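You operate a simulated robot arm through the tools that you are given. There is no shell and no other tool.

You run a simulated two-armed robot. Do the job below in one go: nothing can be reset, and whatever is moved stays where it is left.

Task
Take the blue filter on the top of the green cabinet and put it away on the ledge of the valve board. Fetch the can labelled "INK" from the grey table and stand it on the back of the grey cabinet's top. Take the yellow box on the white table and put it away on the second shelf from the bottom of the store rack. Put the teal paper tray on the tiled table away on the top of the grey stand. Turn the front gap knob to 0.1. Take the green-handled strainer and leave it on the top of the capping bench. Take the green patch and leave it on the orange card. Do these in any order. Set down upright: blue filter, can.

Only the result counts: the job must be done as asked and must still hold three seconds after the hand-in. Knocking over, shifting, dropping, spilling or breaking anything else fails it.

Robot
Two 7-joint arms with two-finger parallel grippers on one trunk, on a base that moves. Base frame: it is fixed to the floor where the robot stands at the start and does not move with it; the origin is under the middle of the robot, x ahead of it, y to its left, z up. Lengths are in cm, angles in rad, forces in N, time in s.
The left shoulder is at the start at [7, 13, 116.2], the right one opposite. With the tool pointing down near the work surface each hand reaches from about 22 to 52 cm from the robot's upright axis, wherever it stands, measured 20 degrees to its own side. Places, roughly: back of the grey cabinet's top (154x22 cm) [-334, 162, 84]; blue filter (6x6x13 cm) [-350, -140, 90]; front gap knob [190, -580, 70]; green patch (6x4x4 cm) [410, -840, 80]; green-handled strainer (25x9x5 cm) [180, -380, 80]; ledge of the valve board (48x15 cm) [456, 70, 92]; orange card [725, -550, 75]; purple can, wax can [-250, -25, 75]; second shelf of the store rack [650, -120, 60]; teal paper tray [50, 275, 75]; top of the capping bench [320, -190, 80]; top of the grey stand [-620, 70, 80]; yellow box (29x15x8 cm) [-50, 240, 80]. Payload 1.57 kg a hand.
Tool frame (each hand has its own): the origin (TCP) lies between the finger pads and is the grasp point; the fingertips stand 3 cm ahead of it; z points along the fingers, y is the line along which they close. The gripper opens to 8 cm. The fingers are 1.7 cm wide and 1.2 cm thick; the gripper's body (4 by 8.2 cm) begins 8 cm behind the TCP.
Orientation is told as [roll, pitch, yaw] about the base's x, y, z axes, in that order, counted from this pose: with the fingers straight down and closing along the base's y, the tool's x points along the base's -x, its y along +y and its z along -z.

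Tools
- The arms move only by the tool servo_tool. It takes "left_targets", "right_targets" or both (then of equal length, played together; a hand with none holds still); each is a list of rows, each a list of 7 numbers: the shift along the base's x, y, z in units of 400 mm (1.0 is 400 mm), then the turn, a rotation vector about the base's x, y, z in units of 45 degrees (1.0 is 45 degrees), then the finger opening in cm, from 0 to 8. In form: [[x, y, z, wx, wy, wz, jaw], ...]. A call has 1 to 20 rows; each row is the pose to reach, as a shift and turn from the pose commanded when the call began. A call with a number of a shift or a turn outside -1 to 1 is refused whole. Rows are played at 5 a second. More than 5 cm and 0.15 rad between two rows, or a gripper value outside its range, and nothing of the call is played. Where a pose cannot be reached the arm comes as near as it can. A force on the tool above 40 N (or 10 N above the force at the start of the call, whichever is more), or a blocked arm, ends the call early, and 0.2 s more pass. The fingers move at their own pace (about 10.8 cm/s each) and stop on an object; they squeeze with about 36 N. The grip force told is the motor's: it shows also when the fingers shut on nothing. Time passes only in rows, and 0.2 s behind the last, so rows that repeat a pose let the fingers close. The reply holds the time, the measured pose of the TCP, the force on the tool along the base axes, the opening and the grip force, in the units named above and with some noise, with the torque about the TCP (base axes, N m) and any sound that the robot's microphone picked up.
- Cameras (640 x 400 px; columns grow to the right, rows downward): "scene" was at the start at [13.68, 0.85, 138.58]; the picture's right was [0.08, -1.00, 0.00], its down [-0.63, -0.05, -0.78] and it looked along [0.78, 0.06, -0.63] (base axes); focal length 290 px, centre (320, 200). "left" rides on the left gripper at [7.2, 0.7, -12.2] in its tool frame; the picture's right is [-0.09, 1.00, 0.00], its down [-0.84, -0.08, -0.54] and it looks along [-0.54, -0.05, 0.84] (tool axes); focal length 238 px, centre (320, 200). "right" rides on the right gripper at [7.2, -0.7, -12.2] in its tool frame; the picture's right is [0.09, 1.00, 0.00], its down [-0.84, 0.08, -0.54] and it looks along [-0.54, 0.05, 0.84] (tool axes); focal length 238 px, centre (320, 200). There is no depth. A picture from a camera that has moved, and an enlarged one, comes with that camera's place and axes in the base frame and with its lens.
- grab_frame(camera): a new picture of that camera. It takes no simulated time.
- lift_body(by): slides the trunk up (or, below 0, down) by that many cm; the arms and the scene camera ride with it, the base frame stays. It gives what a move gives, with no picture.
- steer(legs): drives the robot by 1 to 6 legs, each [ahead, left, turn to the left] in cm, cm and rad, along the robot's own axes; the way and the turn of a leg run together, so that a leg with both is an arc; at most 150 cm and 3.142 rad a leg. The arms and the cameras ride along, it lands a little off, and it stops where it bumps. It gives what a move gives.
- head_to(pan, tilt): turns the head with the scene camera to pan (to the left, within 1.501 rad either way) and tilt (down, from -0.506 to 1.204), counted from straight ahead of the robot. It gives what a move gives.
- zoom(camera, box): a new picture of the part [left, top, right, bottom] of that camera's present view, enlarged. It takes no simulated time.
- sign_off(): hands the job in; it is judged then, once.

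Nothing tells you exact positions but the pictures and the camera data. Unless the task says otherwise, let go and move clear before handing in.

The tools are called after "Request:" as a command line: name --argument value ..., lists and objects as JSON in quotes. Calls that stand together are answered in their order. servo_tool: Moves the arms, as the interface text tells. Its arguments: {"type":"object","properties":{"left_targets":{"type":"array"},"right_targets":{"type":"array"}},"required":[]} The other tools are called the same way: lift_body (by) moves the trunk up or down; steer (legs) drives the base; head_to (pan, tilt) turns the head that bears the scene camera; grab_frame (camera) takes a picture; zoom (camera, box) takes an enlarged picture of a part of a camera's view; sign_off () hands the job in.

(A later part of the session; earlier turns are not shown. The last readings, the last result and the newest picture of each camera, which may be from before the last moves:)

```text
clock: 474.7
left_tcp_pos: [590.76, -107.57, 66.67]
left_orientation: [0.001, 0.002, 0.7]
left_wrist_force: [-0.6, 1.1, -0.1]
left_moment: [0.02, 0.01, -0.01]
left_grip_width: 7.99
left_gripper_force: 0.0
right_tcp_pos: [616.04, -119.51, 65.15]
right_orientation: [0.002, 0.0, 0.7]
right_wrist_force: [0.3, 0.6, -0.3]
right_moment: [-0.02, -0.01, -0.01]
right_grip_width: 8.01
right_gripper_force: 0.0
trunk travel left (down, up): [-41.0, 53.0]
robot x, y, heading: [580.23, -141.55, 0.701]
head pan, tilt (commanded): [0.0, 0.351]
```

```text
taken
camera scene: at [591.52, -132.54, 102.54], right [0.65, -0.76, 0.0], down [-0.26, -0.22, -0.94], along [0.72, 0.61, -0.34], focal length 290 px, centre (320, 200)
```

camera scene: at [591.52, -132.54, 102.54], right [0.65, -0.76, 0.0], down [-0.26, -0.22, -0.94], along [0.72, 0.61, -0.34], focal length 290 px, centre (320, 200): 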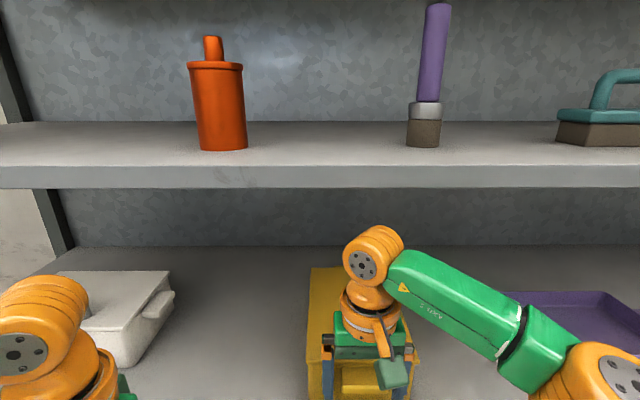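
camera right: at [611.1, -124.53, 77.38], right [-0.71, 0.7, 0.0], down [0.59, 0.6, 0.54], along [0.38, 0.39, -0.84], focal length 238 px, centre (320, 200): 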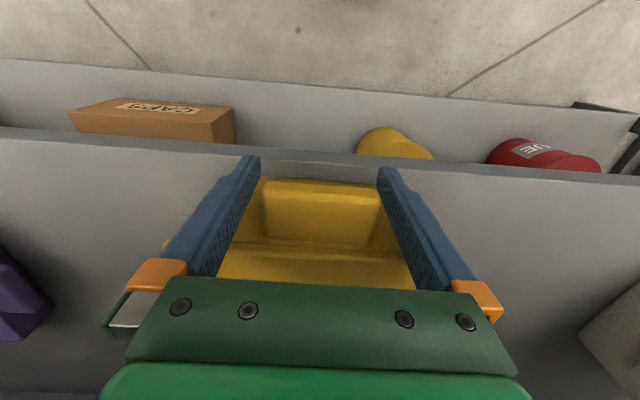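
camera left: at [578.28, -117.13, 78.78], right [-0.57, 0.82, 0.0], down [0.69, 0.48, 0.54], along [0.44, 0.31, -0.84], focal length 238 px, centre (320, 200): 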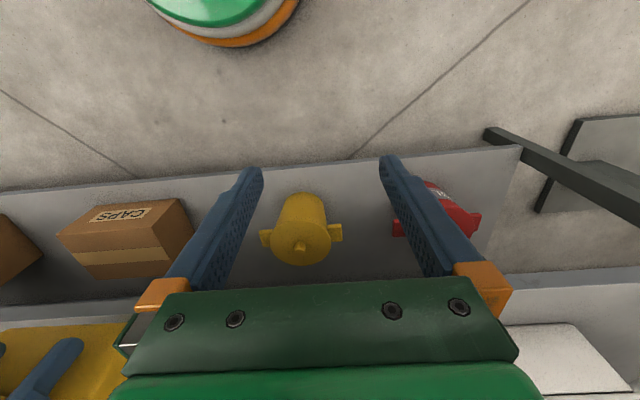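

The box stands free on the second shelf. I back straight out.

Request:
steer --legs '[[-50, 0, 0]]'

Request:
grab_frame --camera "scene"

```text
clock: 477.6
left_tcp_pos: [554.2, -138.38, 66.53]
left_orientation: [0.0, 0.002, 0.705]
left_wrist_force: [-1.0, 0.0, 0.2]
left_moment: [-0.02, 0.01, 0.0]
left_grip_width: 8.01
left_gripper_force: 0.2
right_tcp_pos: [579.47, -150.27, 65.25]
right_orientation: [0.001, 0.001, 0.703]
right_wrist_force: [-0.4, 0.8, 1.1]
right_moment: [0.02, -0.02, -0.02]
right_grip_width: 7.99
right_gripper_force: 0.0
trunk travel left (down, up): [-41.0, 53.0]
robot x, y, heading: [544.05, -173.05, 0.709]
head pan, tilt (commanded): [0.0, 0.351]
```

```text
taken
camera scene: at [555.01, -163.41, 102.54], right [0.65, -0.76, 0.0], down [-0.26, -0.22, -0.94], along [0.72, 0.61, -0.34], focal length 290 px, centre (320, 200)
```

scene: 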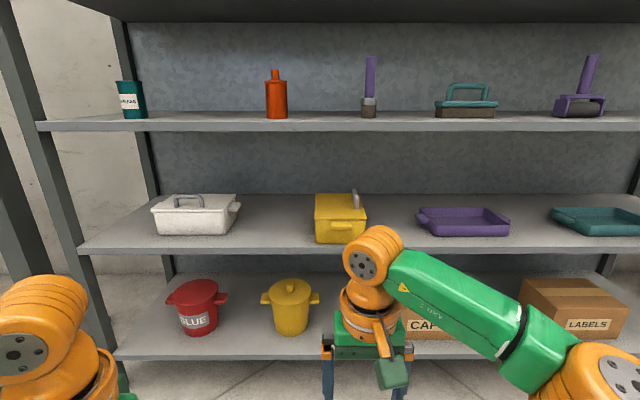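

The yellow box sits on the second shelf between the basket and the purple tray. I raise the trunk back up and look over the rest of the room.

Request:
lift_body --by 39

Request:
steer --legs '[[-10, 0, -1.9]]'

Request:
head_to --pan -0.7 --tilt 0.3

Request:
grab_frame --camera "scene"

Request:
head_to --pan 0.2 --tilt 0.3

Request:
grab_frame --camera "scene"

```text
clock: 481.3
left_tcp_pos: [554.11, -138.49, 105.64]
left_orientation: [-0.001, 0.002, 0.704]
left_wrist_force: [-0.3, 0.0, 0.4]
left_moment: [0.03, 0.0, 0.01]
left_grip_width: 8.01
left_gripper_force: 0.1
right_tcp_pos: [579.47, -150.26, 104.23]
right_orientation: [0.0, -0.002, 0.703]
right_wrist_force: [0.3, 0.3, -0.1]
right_moment: [0.02, 0.02, 0.02]
right_grip_width: 7.96
right_gripper_force: 0.1
trunk travel left (down, up): [-80.0, 14.0]
robot x, y, heading: [544.02, -172.85, 0.701]
head pan, tilt (commanded): [0.0, 0.351]
```

```text
clock: 486.2
left_tcp_pos: [565.62, -190.42, 105.6]
left_orientation: [-0.003, 0.003, -1.157]
left_wrist_force: [-0.2, -0.2, -0.3]
left_moment: [-0.02, -0.03, -0.03]
left_grip_width: 7.99
left_gripper_force: 0.0
right_tcp_pos: [547.03, -211.37, 104.18]
right_orientation: [0.002, 0.0, -1.159]
right_wrist_force: [0.3, 0.4, -0.2]
right_moment: [-0.03, -0.01, -0.01]
right_grip_width: 8.02
right_gripper_force: 0.0
trunk travel left (down, up): [-80.0, 14.0]
robot x, y, heading: [535.74, -170.77, -1.155]
head pan, tilt (commanded): [0.0, 0.351]
```

```text
clock: 487.3
left_tcp_pos: [565.52, -190.42, 105.46]
left_orientation: [0.001, 0.002, -1.156]
left_wrist_force: [0.4, -0.2, -0.4]
left_moment: [0.01, 0.01, -0.03]
left_grip_width: 8.0
left_gripper_force: 0.0
right_tcp_pos: [546.9, -211.33, 104.21]
right_orientation: [0.002, 0.001, -1.157]
right_wrist_force: [-0.2, 0.0, 0.5]
right_moment: [0.0, 0.01, 0.04]
right_grip_width: 7.97
right_gripper_force: 0.0
trunk travel left (down, up): [-80.0, 14.0]
robot x, y, heading: [535.54, -170.58, -1.154]
head pan, tilt (commanded): [-0.7, 0.3]
```

```text
taken
camera scene: at [535.0, -184.27, 142.01], right [-0.96, 0.28, 0.0], down [0.08, 0.28, -0.96], along [-0.27, -0.92, -0.3], focal length 290 px, centre (320, 200)
```

scene: 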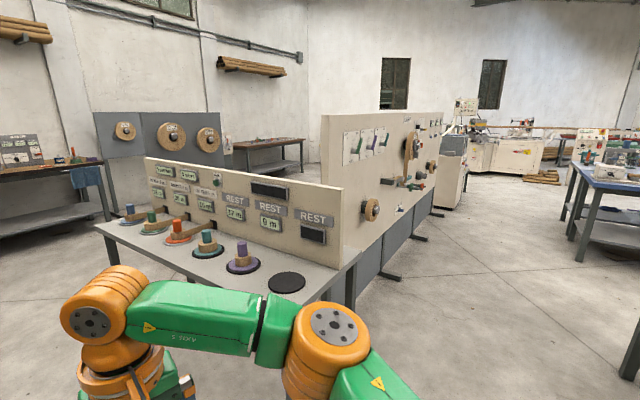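

```text
clock: 488.5
left_tcp_pos: [565.47, -190.52, 105.52]
left_orientation: [0.0, 0.001, -1.159]
left_wrist_force: [-0.6, -0.3, -0.5]
left_moment: [-0.01, 0.01, 0.03]
left_grip_width: 8.01
left_gripper_force: 0.0
right_tcp_pos: [547.15, -211.41, 104.25]
right_orientation: [0.0, -0.001, -1.16]
right_wrist_force: [0.4, -0.1, 0.5]
right_moment: [-0.02, -0.01, -0.01]
right_grip_width: 8.02
right_gripper_force: 0.1
trunk travel left (down, up): [-80.0, 14.0]
robot x, y, heading: [535.51, -170.96, -1.159]
head pan, tilt (commanded): [0.201, 0.3]
```

```text
taken
camera scene: at [542.99, -182.95, 142.01], right [-0.82, -0.58, 0.0], down [-0.17, 0.24, -0.96], along [0.55, -0.78, -0.3], focal length 290 px, centre (320, 200)
```

scene: 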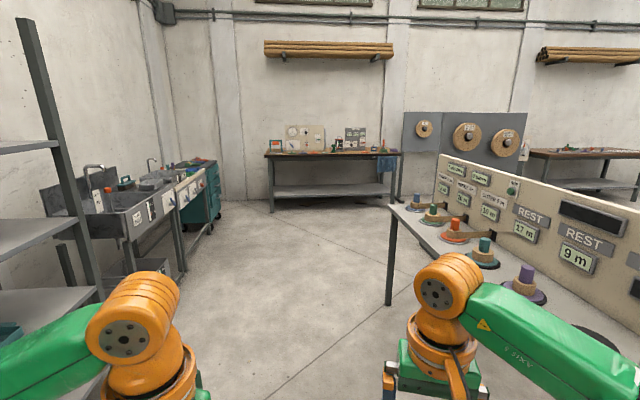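

I look further right, toward the capping bench and the strainer's place.

Request:
head_to --pan -1.45 --tilt 0.3

Request:
grab_frame --camera "scene"

Request:
zoom --camera "scene" --box '[0, 100, 220, 237]'

```text
clock: 490.2
left_tcp_pos: [565.5, -190.52, 105.61]
left_orientation: [0.0, 0.002, -1.157]
left_wrist_force: [0.5, -0.5, -0.6]
left_moment: [0.01, -0.02, 0.04]
left_grip_width: 8.01
left_gripper_force: 0.0
right_tcp_pos: [546.94, -211.46, 104.21]
right_orientation: [0.002, 0.001, -1.158]
right_wrist_force: [-0.3, 0.5, 0.6]
right_moment: [0.0, -0.02, -0.01]
right_grip_width: 7.99
right_gripper_force: 0.0
trunk travel left (down, up): [-80.0, 14.0]
robot x, y, heading: [535.72, -170.88, -1.157]
head pan, tilt (commanded): [-1.45, 0.3]
```

```text
taken
camera scene: at [529.58, -180.08, 142.01], right [-0.51, 0.86, 0.0], down [0.25, 0.15, -0.96], along [-0.82, -0.49, -0.3], focal length 290 px, centre (320, 200)
```

scene: 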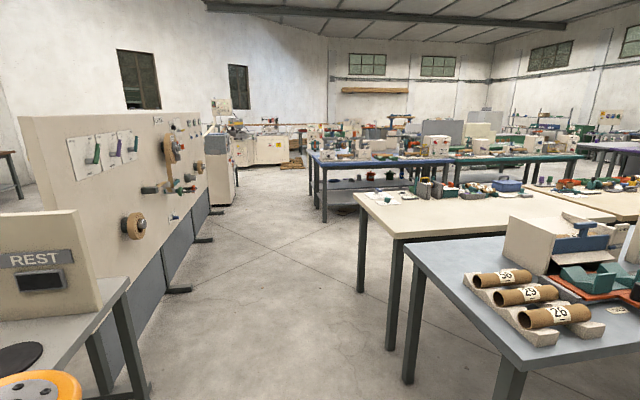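

```text
2.91 times, centred on (110, 168) of scene
camera zoom: at [529.58, -180.08, 142.01], right [-0.51, 0.86, 0.0], down [0.25, 0.15, -0.96], along [-0.82, -0.49, -0.3], focal length 843 px, centre (931, 292)
```

zoom: 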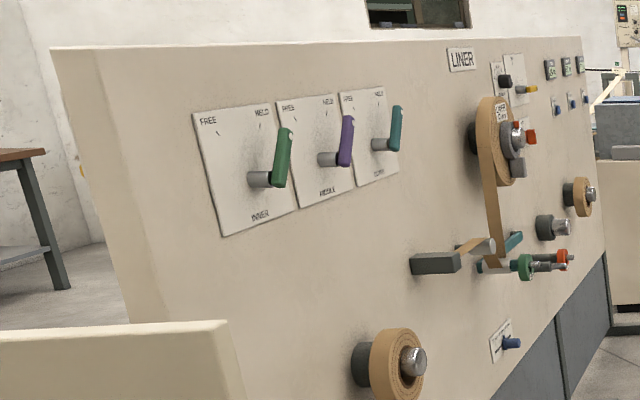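

Request:
zoom --camera "scene" --box '[290, 110, 470, 222]'

Request:
zoom --camera "scene" --box '[350, 170, 560, 300]'

```text
3.56 times, centred on (380, 166) of scene
camera zoom: at [529.58, -180.08, 142.01], right [-0.51, 0.86, 0.0], down [0.25, 0.15, -0.96], along [-0.82, -0.49, -0.3], focal length 1030 px, centre (107, 321)
```

zoom: 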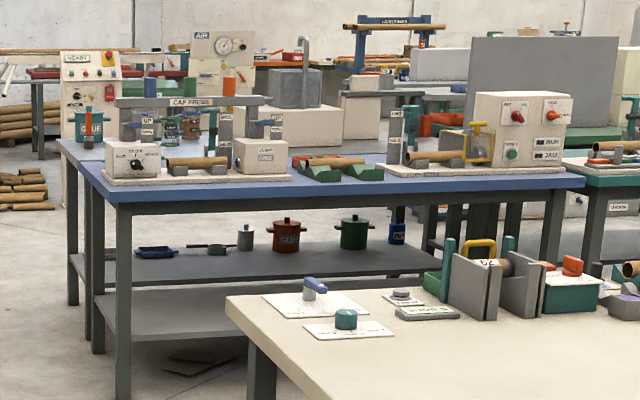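

```text
3.05 times, centred on (455, 235) of scene
camera zoom: at [529.58, -180.08, 142.01], right [-0.51, 0.86, 0.0], down [0.25, 0.15, -0.96], along [-0.82, -0.49, -0.3], focal length 883 px, centre (-91, 93)
```

zoom: 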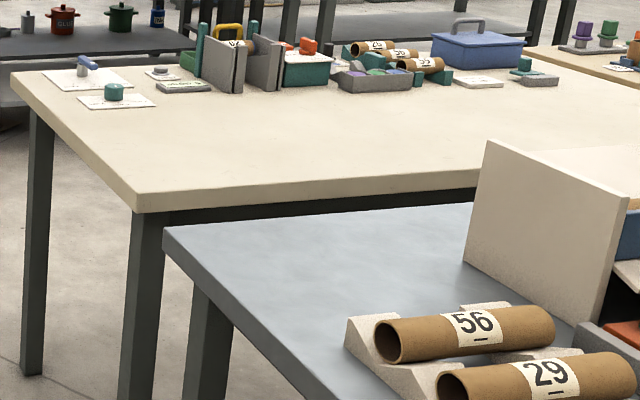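

The cream bench is the capping bench with free room at its near end; the strainer should be on the far end of the blue bench. I turn to the benches' direction and slide along the aisle.

Request:
steer --legs '[[0, 0, -2.87]]'

```text
clock: 497.3
left_tcp_pos: [501.16, -160.16, 105.51]
left_orientation: [-0.001, 0.003, 2.26]
left_wrist_force: [-0.5, 1.0, 0.2]
left_moment: [-0.02, 0.01, 0.0]
left_grip_width: 7.99
left_gripper_force: 0.0
right_tcp_pos: [513.45, -135.08, 104.09]
right_orientation: [0.0, -0.001, 2.257]
right_wrist_force: [-0.5, 0.3, -0.6]
right_moment: [0.0, -0.01, 0.0]
right_grip_width: 8.01
right_gripper_force: 0.1
trunk travel left (down, up): [-80.0, 14.0]
robot x, y, heading: [535.58, -170.87, 2.257]
head pan, tilt (commanded): [-1.45, 0.3]
```

Request:
steer --legs '[[-8.7, 91.3, 0], [1.2, 89, 0], [20, 112.3, 0]]'

Request:
head_to --pan 0.5 --tilt 0.4

Request:
grab_frame --camera "scene"

Request:
head_to --pan -0.4 --tilt 0.5

Request:
grab_frame --camera "scene"

```text
clock: 511.8
left_tcp_pos: [269.4, -341.02, 105.46]
left_orientation: [0.001, 0.001, 2.299]
left_wrist_force: [0.4, 0.1, -0.6]
left_moment: [0.0, -0.01, -0.04]
left_grip_width: 8.0
left_gripper_force: 0.1
right_tcp_pos: [280.61, -315.42, 104.3]
right_orientation: [0.001, 0.0, 2.296]
right_wrist_force: [0.0, 0.6, -0.2]
right_moment: [0.04, 0.01, 0.01]
right_grip_width: 7.99
right_gripper_force: 0.0
trunk travel left (down, up): [-80.0, 14.0]
robot x, y, heading: [303.75, -350.57, 2.301]
head pan, tilt (commanded): [-1.45, 0.3]
```

```text
clock: 513.7
left_tcp_pos: [269.34, -341.02, 105.54]
left_orientation: [0.001, 0.001, 2.297]
left_wrist_force: [0.0, 0.5, -0.4]
left_moment: [-0.01, -0.02, -0.03]
left_grip_width: 8.01
left_gripper_force: 0.1
right_tcp_pos: [280.63, -315.5, 104.17]
right_orientation: [0.001, 0.0, 2.297]
right_wrist_force: [0.9, 0.7, 0.7]
right_moment: [0.03, -0.02, 0.02]
right_grip_width: 8.02
right_gripper_force: 0.1
trunk travel left (down, up): [-80.0, 14.0]
robot x, y, heading: [303.97, -350.31, 2.297]
head pan, tilt (commanded): [0.499, 0.4]
```

```text
taken
camera scene: at [292.08, -343.33, 141.09], right [0.34, 0.94, 0.0], down [0.37, -0.13, -0.92], along [-0.87, 0.31, -0.39], focal length 290 px, centre (320, 200)
```

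scene: 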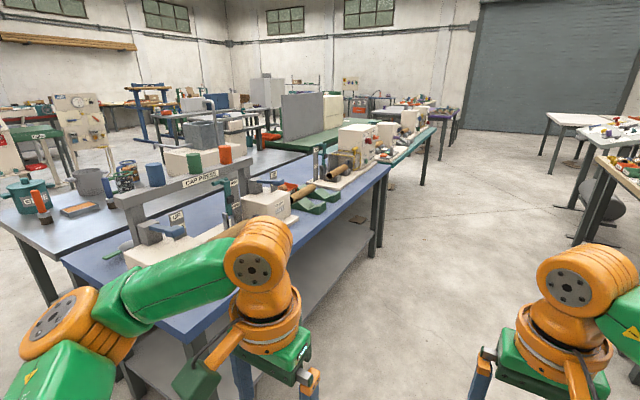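

```text
clock: 514.9
left_tcp_pos: [269.35, -341.09, 105.67]
left_orientation: [-0.001, 0.004, 2.296]
left_wrist_force: [0.5, -0.1, 0.2]
left_moment: [0.0, 0.0, -0.02]
left_grip_width: 8.03
left_gripper_force: 0.0
right_tcp_pos: [280.51, -315.36, 104.08]
right_orientation: [0.0, 0.0, 2.298]
right_wrist_force: [-0.3, -0.5, 1.1]
right_moment: [0.02, -0.01, -0.01]
right_grip_width: 8.03
right_gripper_force: 0.1
trunk travel left (down, up): [-80.0, 14.0]
robot x, y, heading: [303.9, -350.08, 2.293]
head pan, tilt (commanded): [-0.4, 0.499]
```

```text
taken
camera scene: at [297.85, -337.85, 140.17], right [0.95, 0.32, 0.0], down [0.15, -0.45, -0.88], along [-0.28, 0.83, -0.48], focal length 290 px, centre (320, 200)
```

scene: 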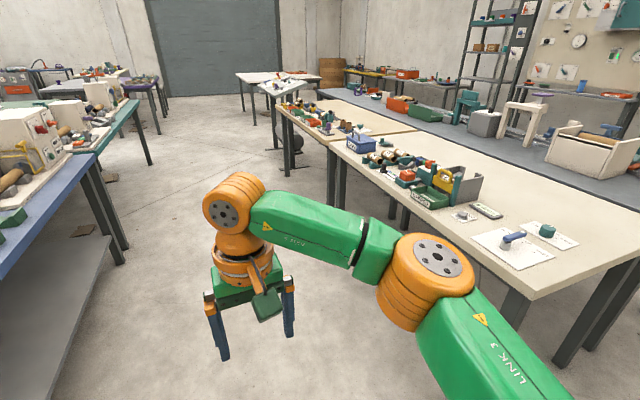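

I zoom in on the far side of the blue bench to find the green-handled strainer.

Request:
head_to --pan 0.5 --tilt 0.4

Request:
zoom --camera "scene" --box '[0, 150, 200, 275]'

Request:
zoom --camera "scene" --box '[80, 170, 240, 280]'

```text
clock: 516.1
left_tcp_pos: [269.36, -341.0, 105.57]
left_orientation: [0.002, 0.003, 2.299]
left_wrist_force: [-0.1, -0.8, 0.3]
left_moment: [-0.01, 0.04, -0.02]
left_grip_width: 8.04
left_gripper_force: 0.0
right_tcp_pos: [280.62, -315.36, 104.24]
right_orientation: [0.002, 0.002, 2.297]
right_wrist_force: [0.4, -0.2, -0.7]
right_moment: [0.0, 0.02, 0.01]
right_grip_width: 8.03
right_gripper_force: 0.0
trunk travel left (down, up): [-80.0, 14.0]
robot x, y, heading: [304.46, -350.66, 2.301]
head pan, tilt (commanded): [0.499, 0.4]
```

```text
3.20 times, centred on (100, 212) of scene
camera zoom: at [292.08, -343.32, 141.08], right [0.34, 0.94, 0.0], down [0.37, -0.13, -0.92], along [-0.87, 0.31, -0.39], focal length 927 px, centre (1024, 160)
```

zoom: 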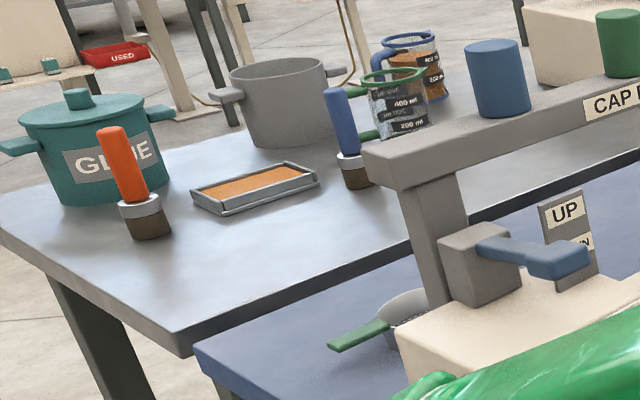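

```text
3.64 times, centred on (160, 225) of scene
camera zoom: at [292.08, -343.32, 141.08], right [0.34, 0.94, 0.0], down [0.37, -0.13, -0.92], along [-0.87, 0.31, -0.39], focal length 1053 px, centre (902, 109)
```

zoom: 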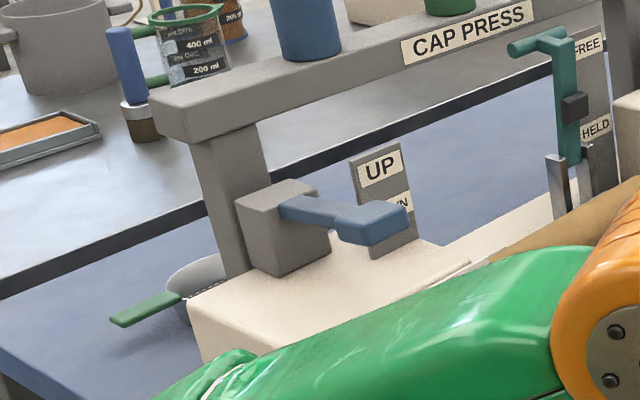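

I see the strainer: a small metal sieve with a green handle on the blue bench, behind the CAP PRESS, handle pointing to the bench's near end. I drive to that end.

Request:
steer --legs '[[11, 124, 0], [0, 0, -0.045]]'

Request:
head_to --pan -0.1 --tilt 0.75

Request:
grab_frame --camera "scene"

Request:
grab_frame --camera "right"

```text
clock: 522.8
left_tcp_pos: [169.03, -413.34, 105.45]
left_orientation: [-0.001, 0.004, 2.243]
left_wrist_force: [-0.1, -0.3, -0.2]
left_moment: [-0.02, -0.02, -0.01]
left_grip_width: 8.01
left_gripper_force: 0.1
right_tcp_pos: [181.64, -388.37, 104.15]
right_orientation: [0.001, 0.001, 2.241]
right_wrist_force: [0.5, -0.9, -0.3]
right_moment: [0.01, -0.02, 0.01]
right_grip_width: 8.01
right_gripper_force: 0.1
trunk travel left (down, up): [-80.0, 14.0]
robot x, y, heading: [203.1, -424.39, 2.243]
head pan, tilt (commanded): [0.499, 0.4]
```

```text
clock: 523.8
left_tcp_pos: [169.07, -413.3, 105.61]
left_orientation: [0.001, 0.002, 2.243]
left_wrist_force: [0.1, -0.6, 0.0]
left_moment: [0.03, 0.03, 0.0]
left_grip_width: 7.97
left_gripper_force: 0.1
right_tcp_pos: [181.72, -388.3, 104.37]
right_orientation: [0.002, -0.001, 2.241]
right_wrist_force: [-0.3, 0.2, 0.2]
right_moment: [-0.02, -0.02, 0.0]
right_grip_width: 8.0
right_gripper_force: 0.1
trunk travel left (down, up): [-80.0, 14.0]
robot x, y, heading: [203.26, -424.38, 2.244]
head pan, tilt (commanded): [-0.099, 0.75]
```

```text
taken
camera scene: at [195.63, -413.44, 137.98], right [0.84, 0.54, 0.0], down [0.37, -0.57, -0.73], along [-0.4, 0.61, -0.68], focal length 290 px, centre (320, 200)
```

scene: 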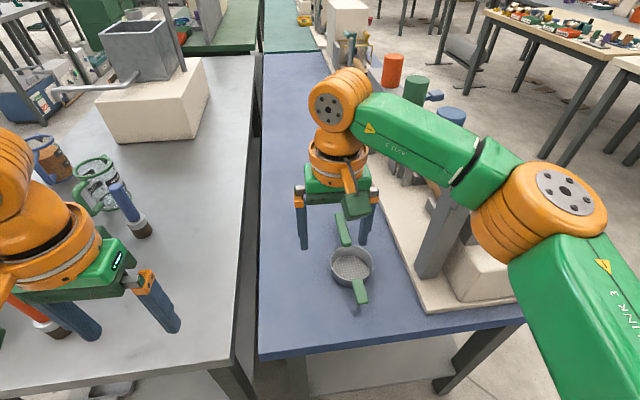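

```text
taken
camera right: at [186.79, -393.42, 116.38], right [-0.72, -0.69, 0.0], down [-0.58, 0.61, 0.54], along [-0.38, 0.39, -0.84], focal length 238 px, centre (320, 200)
```

right: 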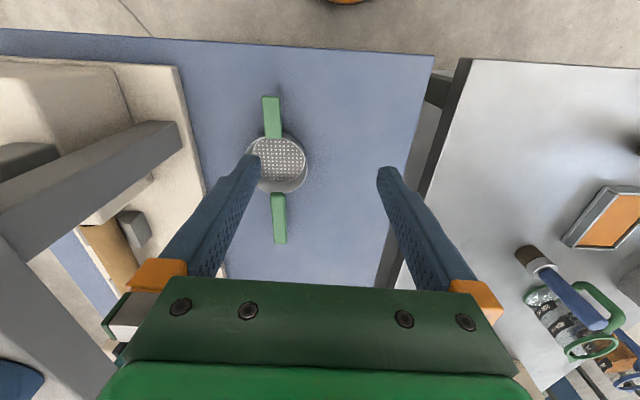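

The strainer has a green handle on each side of its sieve. I step 3 cm closer and put the right hand over the near handle.

Request:
steer --legs '[[3, 0, 0]]'

Request:
servo_tool --right_targets '[[0.04, 0.03, -0.05, 0, 0, 0.04, 8], [0.08, 0.06, -0.12, 0, 0, 0.07, 8], [0.12, 0.09, -0.2, 0, 0, 0.07, 8], [0.125, 0.095, -0.28, 0, 0, 0.07, 8], [0.125, 0.095, -0.28, 0, 0, 0.07, 8]]'

Request:
grab_frame --camera "right"

Request:
grab_frame --camera "scene"

```text
clock: 524.7
left_tcp_pos: [167.42, -411.23, 105.77]
left_orientation: [0.0, -0.004, 2.243]
left_wrist_force: [0.4, 0.2, -0.6]
left_moment: [0.04, -0.02, 0.03]
left_grip_width: 8.01
left_gripper_force: 0.0
right_tcp_pos: [180.12, -386.35, 104.43]
right_orientation: [0.002, -0.005, 2.242]
right_wrist_force: [0.0, -0.8, 0.1]
right_moment: [0.03, 0.01, -0.02]
right_grip_width: 8.02
right_gripper_force: 0.1
trunk travel left (down, up): [-80.0, 14.0]
robot x, y, heading: [201.34, -422.07, 2.237]
head pan, tilt (commanded): [-0.099, 0.75]
```

```text
clock: 525.9
left_tcp_pos: [167.14, -410.98, 105.57]
left_orientation: [-0.001, 0.002, 2.243]
left_wrist_force: [0.0, 0.2, 0.3]
left_moment: [0.0, 0.02, -0.02]
left_grip_width: 8.0
left_gripper_force: 0.0
right_tcp_pos: [184.77, -382.01, 92.87]
right_orientation: [0.001, 0.0, 2.297]
right_wrist_force: [0.0, -0.5, -0.4]
right_moment: [-0.02, -0.01, 0.02]
right_grip_width: 8.01
right_gripper_force: 0.0
trunk travel left (down, up): [-80.0, 14.0]
robot x, y, heading: [200.98, -422.07, 2.241]
head pan, tilt (commanded): [-0.099, 0.75]
```

```text
taken
camera right: at [190.23, -386.9, 105.04], right [-0.68, -0.73, 0.0], down [-0.61, 0.57, 0.54], along [-0.4, 0.37, -0.84], focal length 238 px, centre (320, 200)
```

right: 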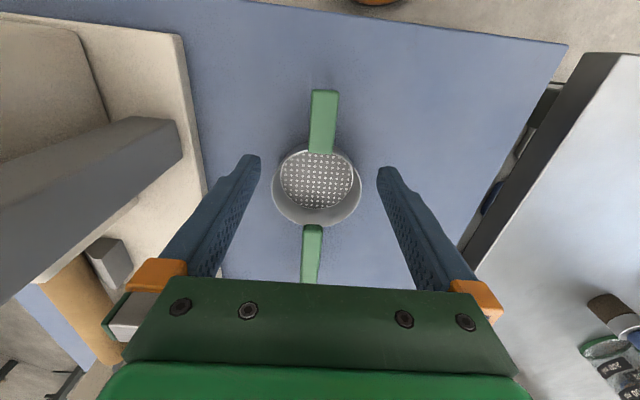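

```text
taken
camera scene: at [193.77, -411.12, 137.98], right [0.84, 0.54, 0.0], down [0.37, -0.57, -0.73], along [-0.4, 0.61, -0.68], focal length 290 px, centre (320, 200)
```

scene: 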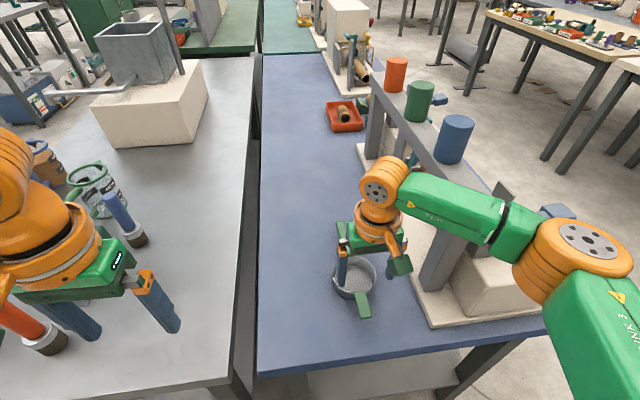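

The sieve is just ahead of the fingers. I move 2 cm outward so the fingers take only the handle, go down and grip.

Request:
servo_tool --right_targets '[[0.033, -0.043, -0.04, 0, 0, 0, 8], [0.033, -0.043, -0.12, 0, 0, 0, 8], [0.033, -0.043, -0.2, 0, 0, 0, 8], [0.033, -0.043, -0.235, 0, 0, 0, 8], [0.033, -0.043, -0.235, 0, 0, 0, 8]]'

Request:
grab_frame --camera "right"

```text
clock: 527.1
left_tcp_pos: [167.11, -410.97, 105.56]
left_orientation: [0.002, 0.002, 2.242]
left_wrist_force: [0.6, -0.3, 0.8]
left_moment: [-0.03, -0.02, 0.02]
left_grip_width: 8.02
left_gripper_force: 0.0
right_tcp_pos: [186.12, -383.75, 83.55]
right_orientation: [-0.001, 0.0, 2.297]
right_wrist_force: [-0.2, -0.5, 0.2]
right_moment: [0.0, 0.0, -0.03]
right_grip_width: 7.98
right_gripper_force: 0.0
trunk travel left (down, up): [-80.0, 14.0]
robot x, y, heading: [201.47, -422.34, 2.243]
head pan, tilt (commanded): [-0.099, 0.75]
```

```text
taken
camera right: at [191.5, -388.64, 95.69], right [-0.68, -0.73, 0.0], down [-0.61, 0.57, 0.54], along [-0.4, 0.37, -0.84], focal length 238 px, centre (320, 200)
```

right: 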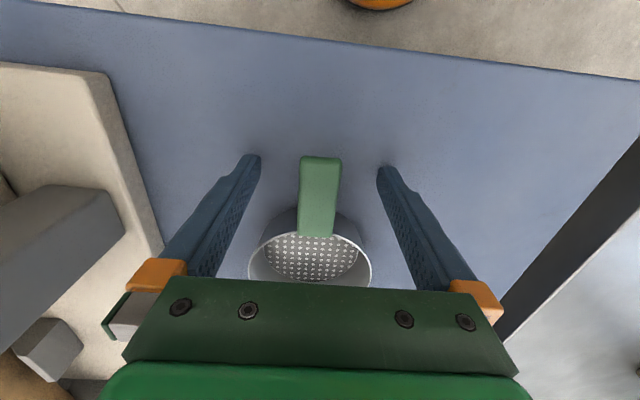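

The handle lies between the fingers. Close and lift.

Request:
servo_tool --right_targets '[[0, 0, 0, 0, 0, 0, 4], [0, 0, 0, 0, 0, 0, 1], [0, 0, 0, 0, 0, 0, 1], [0, 0, 0, 0, 0, 0, 1], [0, 0, 0.03, 0, 0, 0, 1], [0, 0, 0.08, 0, 0, 0, 1], [0, 0, 0.08, 0, 0, 0, 1]]'

Request:
grab_frame --camera "right"

Request:
grab_frame --camera "scene"

```text
clock: 528.7
left_tcp_pos: [167.05, -410.88, 105.51]
left_orientation: [0.0, 0.002, 2.242]
left_wrist_force: [-0.1, -0.4, 0.6]
left_moment: [0.02, -0.03, 0.03]
left_grip_width: 7.99
left_gripper_force: 0.0
right_tcp_pos: [186.25, -383.66, 86.71]
right_orientation: [0.003, -0.002, 2.297]
right_wrist_force: [0.3, -0.1, -0.7]
right_moment: [-0.03, -0.03, 0.01]
right_grip_width: 2.32
right_gripper_force: 35.7
trunk travel left (down, up): [-80.0, 14.0]
robot x, y, heading: [201.24, -422.02, 2.245]
head pan, tilt (commanded): [-0.099, 0.75]
```

```text
taken
camera right: at [191.6, -388.44, 98.99], right [-0.68, -0.73, 0.0], down [-0.61, 0.58, 0.54], along [-0.4, 0.37, -0.84], focal length 238 px, centre (320, 200)
```

right: 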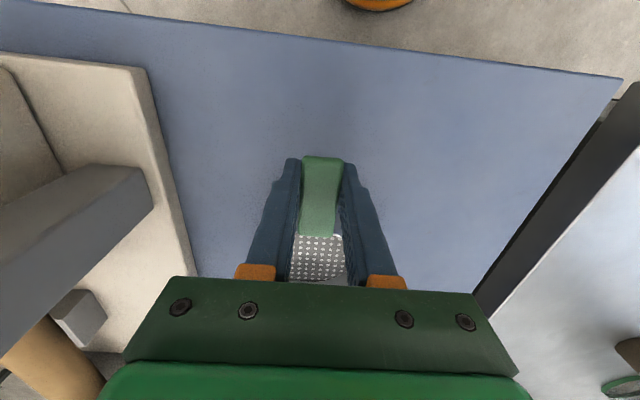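

```text
taken
camera scene: at [193.74, -411.02, 137.97], right [0.84, 0.54, 0.0], down [0.37, -0.57, -0.73], along [-0.4, 0.61, -0.68], focal length 290 px, centre (320, 200)
```

scene: 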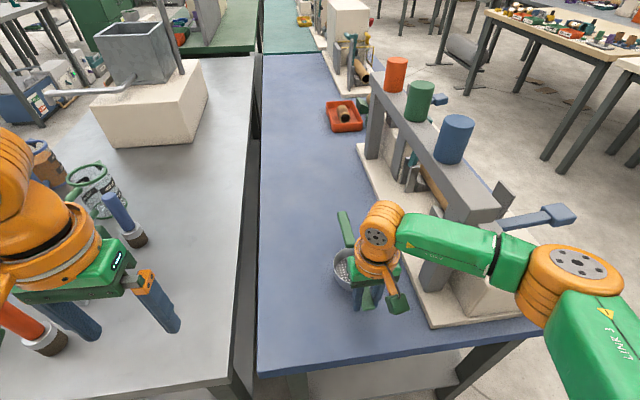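

The strainer is held by its handle. I raise it, back well away from the bench, and go over to the capping bench's end.

Request:
servo_tool --right_targets '[[0, 0, 0.1, 0, 0, 0, 1], [0, 0, 0.2, 0, 0, 0, 1], [0, 0, 0.3, 0, 0, 0, 1], [0, 0, 0.4, 0, 0, 0, 1], [0, 0, 0.4, 0, 0, 0, 1]]'

Request:
steer --legs '[[-30, 0, 0], [0.7, -128.4, 0], [35.9, -120.2, 0], [0, 0, 0.06]]'

Request:
head_to --pan -0.1 --tilt 0.75

Request:
grab_frame --camera "scene"

```text
clock: 529.9
left_tcp_pos: [167.19, -410.85, 105.49]
left_orientation: [0.0, 0.001, 2.242]
left_wrist_force: [-0.6, -0.1, 0.1]
left_moment: [0.02, 0.02, 0.03]
left_grip_width: 7.99
left_gripper_force: 0.0
right_tcp_pos: [186.38, -383.87, 102.58]
right_orientation: [0.001, 0.001, 2.297]
right_wrist_force: [0.7, 0.2, -1.2]
right_moment: [-0.04, -0.05, -0.03]
right_grip_width: 2.32
right_gripper_force: 35.5
trunk travel left (down, up): [-80.0, 14.0]
robot x, y, heading: [201.06, -421.78, 2.242]
head pan, tilt (commanded): [-0.099, 0.75]
```

```text
clock: 544.2
left_tcp_pos: [350.52, -252.42, 105.66]
left_orientation: [0.0, 0.003, 2.316]
left_wrist_force: [-0.1, 0.1, 0.1]
left_moment: [-0.04, 0.0, 0.02]
left_grip_width: 8.0
left_gripper_force: 0.0
right_tcp_pos: [367.77, -223.95, 102.48]
right_orientation: [0.001, -0.001, 2.372]
right_wrist_force: [-0.1, -0.6, -1.3]
right_moment: [-0.08, -0.04, 0.01]
right_grip_width: 2.3
right_gripper_force: 35.4
trunk travel left (down, up): [-80.0, 14.0]
robot x, y, heading: [385.41, -261.22, 2.325]
head pan, tilt (commanded): [-0.099, 0.75]
```

```text
clock: 544.8
left_tcp_pos: [350.38, -252.43, 105.58]
left_orientation: [0.002, 0.001, 2.316]
left_wrist_force: [-0.7, 0.1, 0.4]
left_moment: [0.02, 0.0, 0.0]
left_grip_width: 8.01
left_gripper_force: 0.1
right_tcp_pos: [367.71, -224.1, 102.49]
right_orientation: [0.004, 0.0, 2.37]
right_wrist_force: [-0.4, 1.0, -0.8]
right_moment: [-0.08, -0.08, -0.03]
right_grip_width: 2.3
right_gripper_force: 35.4
trunk travel left (down, up): [-80.0, 14.0]
robot x, y, heading: [385.02, -261.31, 2.322]
head pan, tilt (commanded): [-0.099, 0.75]
```

```text
taken
camera scene: at [377.02, -250.62, 137.97], right [0.8, 0.6, 0.0], down [0.41, -0.54, -0.73], along [-0.44, 0.58, -0.68], focal length 290 px, centre (320, 200)
```

scene: 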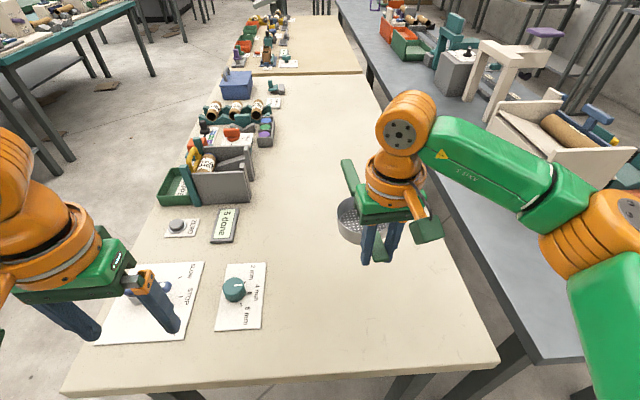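

I'm at the capping bench's end; its right half is empty. I lower the strainer there.

Request:
servo_tool --right_targets '[[0, 0, -0.1, 0, 0, 0, 1], [0, 0, -0.2, 0, 0, 0, 1], [0, 0, -0.3, 0, 0, 0, 1], [0, 0, -0.4, 0, 0, 0, 1], [0, 0, -0.44, 0, 0, 0, 1], [0, 0, -0.44, 0, 0, 0, 1]]'

Request:
grab_frame --camera "scene"

Request:
grab_frame --camera "right"

```text
clock: 546.2
left_tcp_pos: [350.59, -252.87, 105.85]
left_orientation: [-0.003, -0.003, 2.316]
left_wrist_force: [0.0, 0.3, 0.0]
left_moment: [0.04, -0.04, 0.03]
left_grip_width: 7.99
left_gripper_force: 0.1
right_tcp_pos: [367.71, -224.46, 85.36]
right_orientation: [0.001, -0.008, 2.371]
right_wrist_force: [-2.1, 6.0, 29.7]
right_moment: [0.91, 0.92, -0.09]
right_grip_width: 2.29
right_gripper_force: 35.1
trunk travel left (down, up): [-80.0, 14.0]
robot x, y, heading: [385.94, -261.04, 2.317]
head pan, tilt (commanded): [-0.099, 0.75]
```

```text
taken
camera scene: at [377.31, -251.13, 138.08], right [0.8, 0.6, 0.0], down [0.41, -0.54, -0.73], along [-0.44, 0.59, -0.68], focal length 290 px, centre (320, 200)
```

scene: 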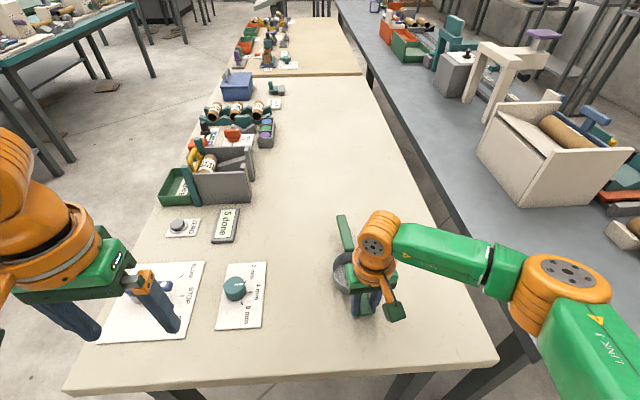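

```text
taken
camera right: at [373.39, -228.91, 97.43], right [-0.63, -0.78, 0.0], down [-0.65, 0.53, 0.55], along [-0.43, 0.35, -0.84], focal length 238 px, centre (320, 200)
```

right: 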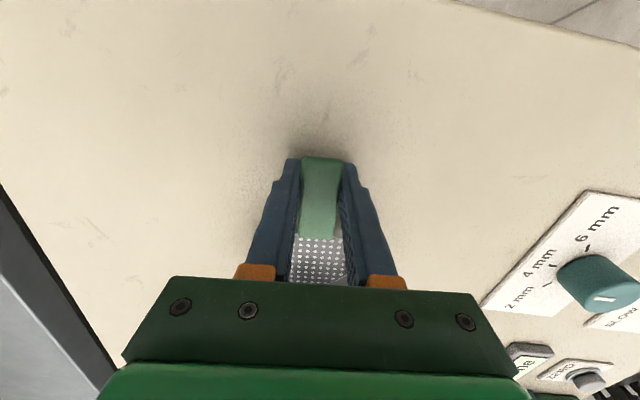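

It touches down. I ease off, open and rise.

Request:
servo_tool --right_targets '[[0, 0, 0.008, 0, 0, 0, 1], [0, 0, 0.012, 0, 0, 0, 1], [0, 0, 0.012, 0, 0, 0, 1]]'

Request:
servo_tool --right_targets '[[0, 0, 0, 0, 0, 0, 4], [0, 0, 0, 0, 0, 0, 6], [0, 0, 0, 0, 0, 0, 6], [0, 0, 0.05, 0, 0, 0, 6], [0, 0, 0.15, 0, 0, 0, 6], [0, 0, 0.25, 0, 0, 0, 6], [0, 0, 0.35, 0, 0, 0, 6], [0, 0, 0.45, 0, 0, 0, 8]]'

Request:
grab_frame --camera "scene"

Request:
grab_frame --camera "right"

```text
clock: 547.0
left_tcp_pos: [350.46, -252.49, 105.56]
left_orientation: [-0.002, 0.0, 2.315]
left_wrist_force: [-0.3, 0.7, 0.0]
left_moment: [-0.04, -0.02, -0.02]
left_grip_width: 8.01
left_gripper_force: 0.1
right_tcp_pos: [367.61, -224.16, 85.25]
right_orientation: [0.0, 0.001, 2.369]
right_wrist_force: [-0.1, -0.1, 1.2]
right_moment: [-0.03, -0.03, -0.01]
right_grip_width: 2.31
right_gripper_force: 35.8
trunk travel left (down, up): [-80.0, 14.0]
robot x, y, heading: [385.47, -261.22, 2.316]
head pan, tilt (commanded): [-0.099, 0.75]
```

```text
clock: 548.8
left_tcp_pos: [350.49, -252.54, 105.62]
left_orientation: [0.001, 0.002, 2.316]
left_wrist_force: [0.9, -0.7, -0.6]
left_moment: [-0.02, 0.01, 0.0]
left_grip_width: 8.0
left_gripper_force: 0.0
right_tcp_pos: [367.52, -224.41, 103.37]
right_orientation: [0.0, 0.0, 2.371]
right_wrist_force: [-0.3, -0.5, 0.5]
right_moment: [-0.01, -0.01, -0.03]
right_grip_width: 8.01
right_gripper_force: 0.0
trunk travel left (down, up): [-80.0, 14.0]
robot x, y, heading: [385.42, -261.15, 2.32]
head pan, tilt (commanded): [-0.099, 0.75]
```

```text
taken
camera scene: at [377.0, -250.75, 137.98], right [0.8, 0.6, 0.0], down [0.41, -0.54, -0.73], along [-0.44, 0.58, -0.68], focal length 290 px, centre (320, 200)
```

scene: 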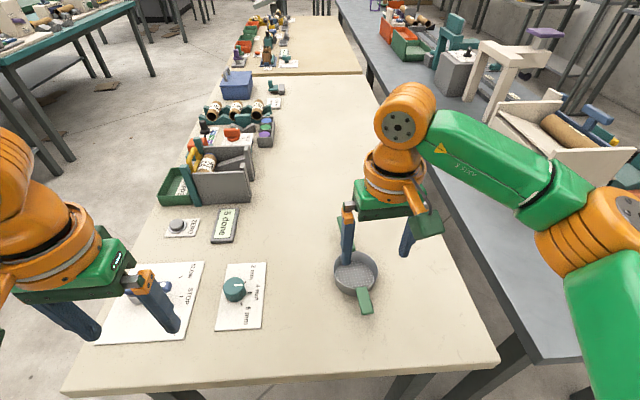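

```text
taken
camera right: at [373.23, -228.81, 115.55], right [-0.63, -0.78, 0.0], down [-0.65, 0.53, 0.54], along [-0.42, 0.34, -0.84], focal length 238 px, centre (320, 200)
```

right: 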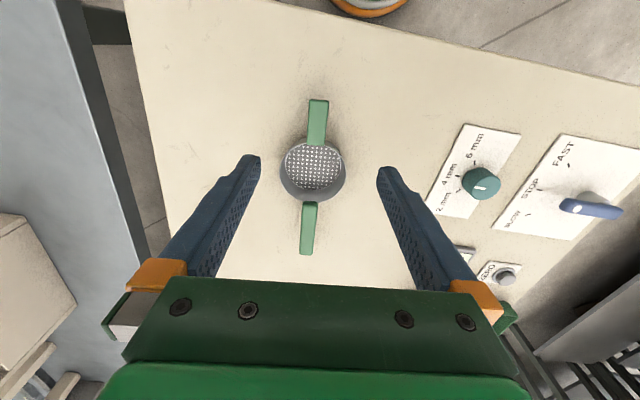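

The strainer rests on the capping bench. Next the front gap knob: I back off, turn toward the south-west and drive down the aisle.

Request:
steer --legs '[[-25, 0, 0], [0, 0, 2.1]]'

Request:
head_to --pan -0.3 --tilt 0.3

Request:
grab_frame --camera "scene"

```text
clock: 555.6
left_tcp_pos: [412.02, -314.7, 105.55]
left_orientation: [0.0, 0.003, -1.891]
left_wrist_force: [-0.7, 0.5, -0.9]
left_moment: [0.06, 0.0, 0.05]
left_grip_width: 8.01
left_gripper_force: 0.1
right_tcp_pos: [379.14, -313.52, 103.3]
right_orientation: [0.0, 0.0, -1.837]
right_wrist_force: [0.1, 0.1, 0.5]
right_moment: [0.04, -0.01, -0.01]
right_grip_width: 8.02
right_gripper_force: 0.1
trunk travel left (down, up): [-80.0, 14.0]
robot x, y, heading: [402.9, -279.77, -1.885]
head pan, tilt (commanded): [-0.099, 0.75]
```

```text
clock: 556.5
left_tcp_pos: [412.1, -314.62, 105.51]
left_orientation: [-0.001, 0.003, -1.891]
left_wrist_force: [-0.3, 0.3, 0.0]
left_moment: [0.0, -0.02, 0.0]
left_grip_width: 7.99
left_gripper_force: 0.0
right_tcp_pos: [379.07, -313.4, 103.23]
right_orientation: [-0.002, 0.0, -1.838]
right_wrist_force: [-0.3, 0.2, 0.9]
right_moment: [-0.01, -0.02, -0.01]
right_grip_width: 7.99
right_gripper_force: 0.0
trunk travel left (down, up): [-80.0, 14.0]
robot x, y, heading: [402.44, -280.36, -1.892]
head pan, tilt (commanded): [-0.3, 0.3]
```

```text
taken
camera scene: at [395.85, -292.16, 142.0], right [-0.81, 0.58, 0.0], down [0.17, 0.24, -0.95], along [-0.55, -0.78, -0.3], focal length 290 px, centre (320, 200)
```

scene: 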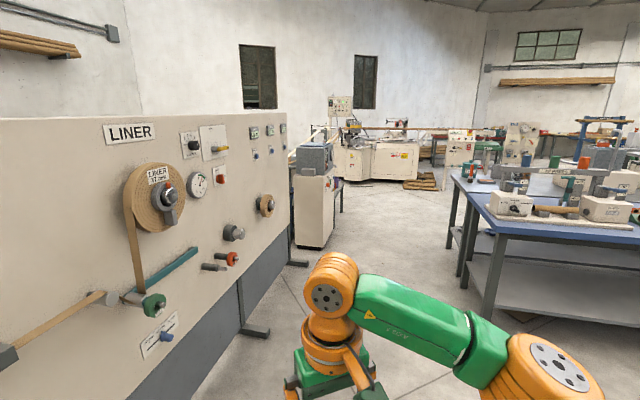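

Request:
zoom --camera "scene" --box '[270, 80, 470, 255]'

```text
2.29 times, centred on (370, 168) of scene
camera zoom: at [395.85, -292.16, 142.0], right [-0.81, 0.58, 0.0], down [0.17, 0.24, -0.95], along [-0.55, -0.78, -0.3], focal length 662 px, centre (206, 274)
```

zoom: 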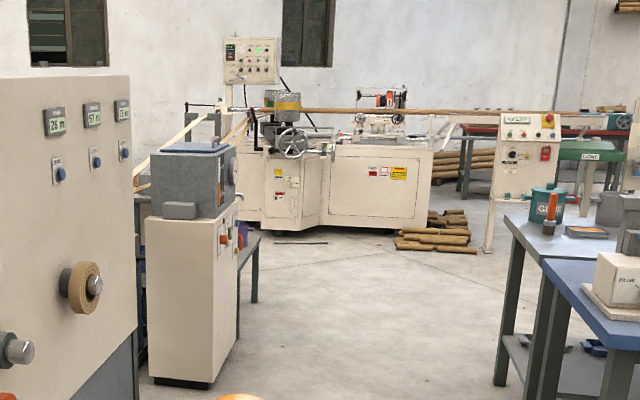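

Request:
steer --legs '[[82.7, -50, 0], [82.7, -50, 0]]'

Request:
head_to --pan 0.0 --tilt 0.35

Request:
grab_frame --camera "scene"

```text
clock: 566.2
left_tcp_pos: [263.32, -440.39, 105.55]
left_orientation: [0.001, 0.003, -1.901]
left_wrist_force: [1.1, -1.1, -0.8]
left_moment: [0.01, 0.03, 0.01]
left_grip_width: 8.02
left_gripper_force: 0.1
right_tcp_pos: [230.44, -438.83, 103.39]
right_orientation: [0.0, 0.0, -1.85]
right_wrist_force: [0.2, -0.5, -0.1]
right_moment: [-0.03, 0.01, -0.03]
right_grip_width: 8.01
right_gripper_force: 0.0
trunk travel left (down, up): [-80.0, 14.0]
robot x, y, heading: [254.28, -405.28, -1.904]
head pan, tilt (commanded): [-0.3, 0.3]
```

```text
clock: 567.0
left_tcp_pos: [263.25, -440.4, 105.55]
left_orientation: [0.0, 0.003, -1.901]
left_wrist_force: [-0.6, -0.1, -0.3]
left_moment: [-0.02, 0.02, -0.01]
left_grip_width: 7.99
left_gripper_force: 0.0
right_tcp_pos: [230.35, -438.97, 103.32]
right_orientation: [0.0, 0.0, -1.848]
right_wrist_force: [-0.1, -0.3, -0.8]
right_moment: [-0.01, 0.01, 0.01]
right_grip_width: 7.98
right_gripper_force: 0.0
trunk travel left (down, up): [-80.0, 14.0]
robot x, y, heading: [254.37, -405.84, -1.899]
head pan, tilt (commanded): [0.0, 0.351]
```

```text
taken
camera scene: at [249.77, -419.06, 141.54], right [-0.95, 0.32, 0.0], down [0.11, 0.33, -0.94], along [-0.3, -0.89, -0.34], focal length 290 px, centre (320, 200)
```

scene: 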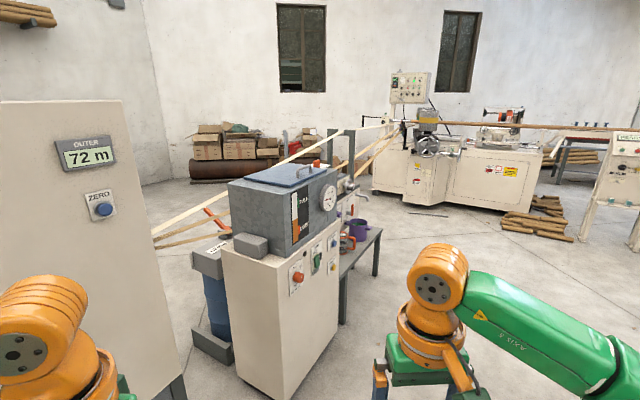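

Request:
zoom --camera "scene" --box '[210, 140, 400, 300]'

Request:
zoom --camera "scene" --box '[285, 160, 385, 260]'

```text
2.50 times, centred on (305, 220) of scene
camera zoom: at [249.77, -419.06, 141.54], right [-0.95, 0.32, 0.0], down [0.11, 0.33, -0.94], along [-0.3, -0.89, -0.34], focal length 724 px, centre (358, 150)
```

zoom: 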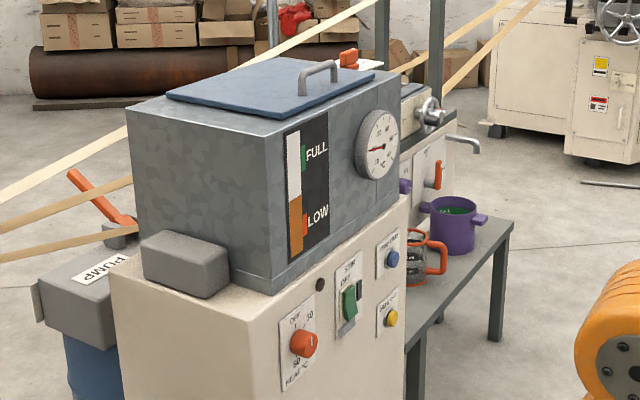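

```text
4.00 times, centred on (335, 210) of scene
camera zoom: at [249.77, -419.06, 141.54], right [-0.95, 0.32, 0.0], down [0.11, 0.33, -0.94], along [-0.3, -0.89, -0.34], focal length 1159 px, centre (260, 160)
```

zoom: 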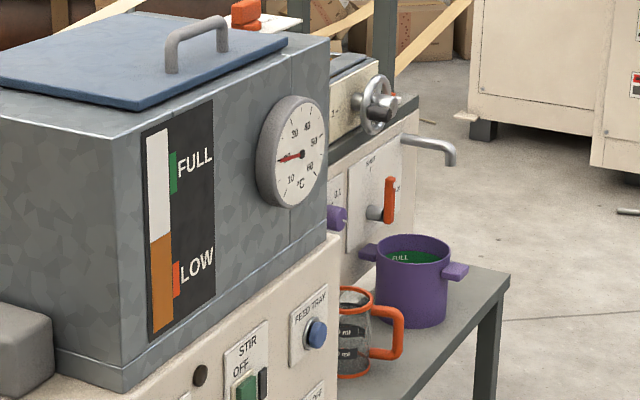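

Behind the glue heater stands an applicator with a purple knob plate showing "0.1" – probably the front gap knob. I go round to face it.

Request:
steer --legs '[[122.5, -70, 0], [0, 0, 0.97]]'

Request:
head_to --pan 0.0 --tilt 0.5

Request:
grab_frame --camera "scene"

```text
clock: 576.5
left_tcp_pos: [184.84, -511.61, 105.66]
left_orientation: [0.0, 0.003, -0.919]
left_wrist_force: [-0.1, 0.8, 0.5]
left_moment: [-0.01, -0.02, 0.01]
left_grip_width: 8.02
left_gripper_force: 0.0
right_tcp_pos: [165.26, -538.14, 103.3]
right_orientation: [0.003, 0.0, -0.864]
right_wrist_force: [-0.2, -0.2, 0.2]
right_moment: [-0.01, 0.02, 0.03]
right_grip_width: 8.01
right_gripper_force: 0.0
trunk travel left (down, up): [-80.0, 14.0]
robot x, y, heading: [150.61, -499.76, -0.917]
head pan, tilt (commanded): [0.0, 0.351]
```

```text
clock: 577.2
left_tcp_pos: [184.83, -511.71, 105.53]
left_orientation: [0.0, 0.004, -0.918]
left_wrist_force: [0.0, -0.4, 0.0]
left_moment: [-0.03, -0.02, 0.01]
left_grip_width: 8.01
left_gripper_force: 0.2
right_tcp_pos: [165.31, -538.12, 103.23]
right_orientation: [0.002, 0.0, -0.865]
right_wrist_force: [0.1, -0.5, 0.0]
right_moment: [0.0, -0.02, 0.01]
right_grip_width: 8.01
right_gripper_force: 0.1
trunk travel left (down, up): [-80.0, 14.0]
robot x, y, heading: [150.92, -499.64, -0.923]
head pan, tilt (commanded): [0.0, 0.499]
```

```text
taken
camera scene: at [159.65, -510.83, 140.18], right [-0.79, -0.61, 0.0], down [-0.29, 0.38, -0.88], along [0.53, -0.7, -0.48], focal length 290 px, centre (320, 200)
```

scene: 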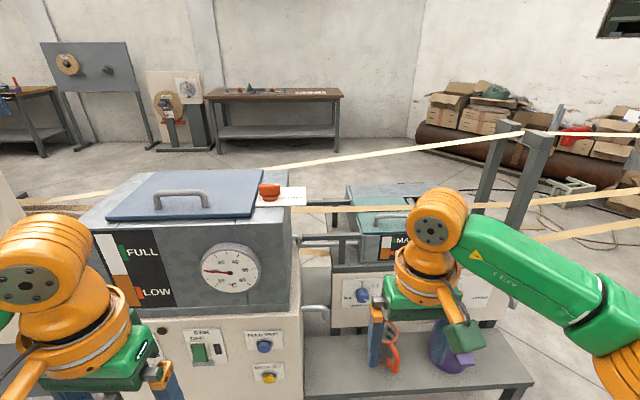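

Request:
zoom --camera "scene" --box '[310, 180, 510, 340]'

Request:
grab_frame --camera "right"

```text
2.50 times, centred on (410, 260) of scene
camera zoom: at [159.65, -510.83, 140.18], right [-0.79, -0.61, 0.0], down [-0.29, 0.38, -0.88], along [0.53, -0.7, -0.48], focal length 724 px, centre (95, 50)
```

zoom: 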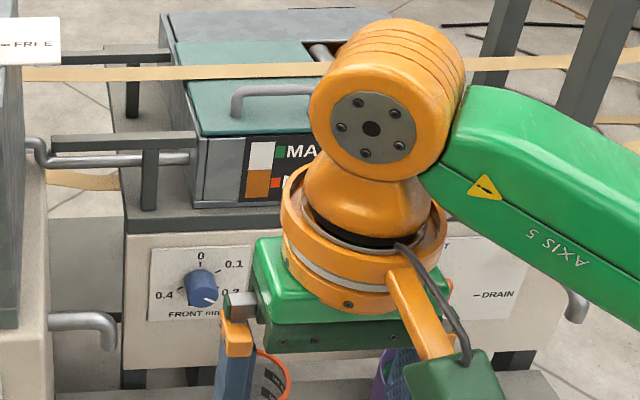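

```text
taken
camera right: at [160.23, -533.05, 115.49], right [0.7, 0.72, 0.0], down [0.6, -0.59, 0.54], along [0.39, -0.38, -0.84], focal length 238 px, centre (320, 200)
```

right: 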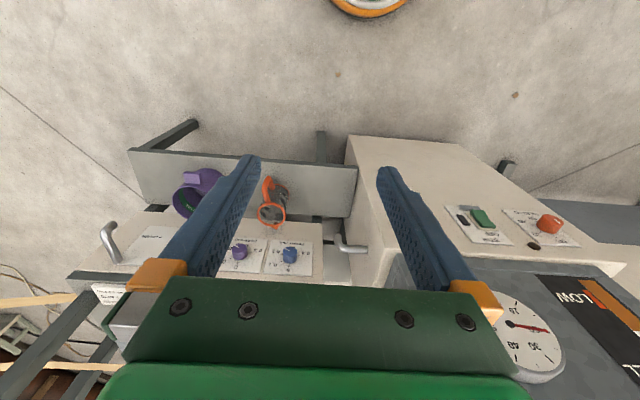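

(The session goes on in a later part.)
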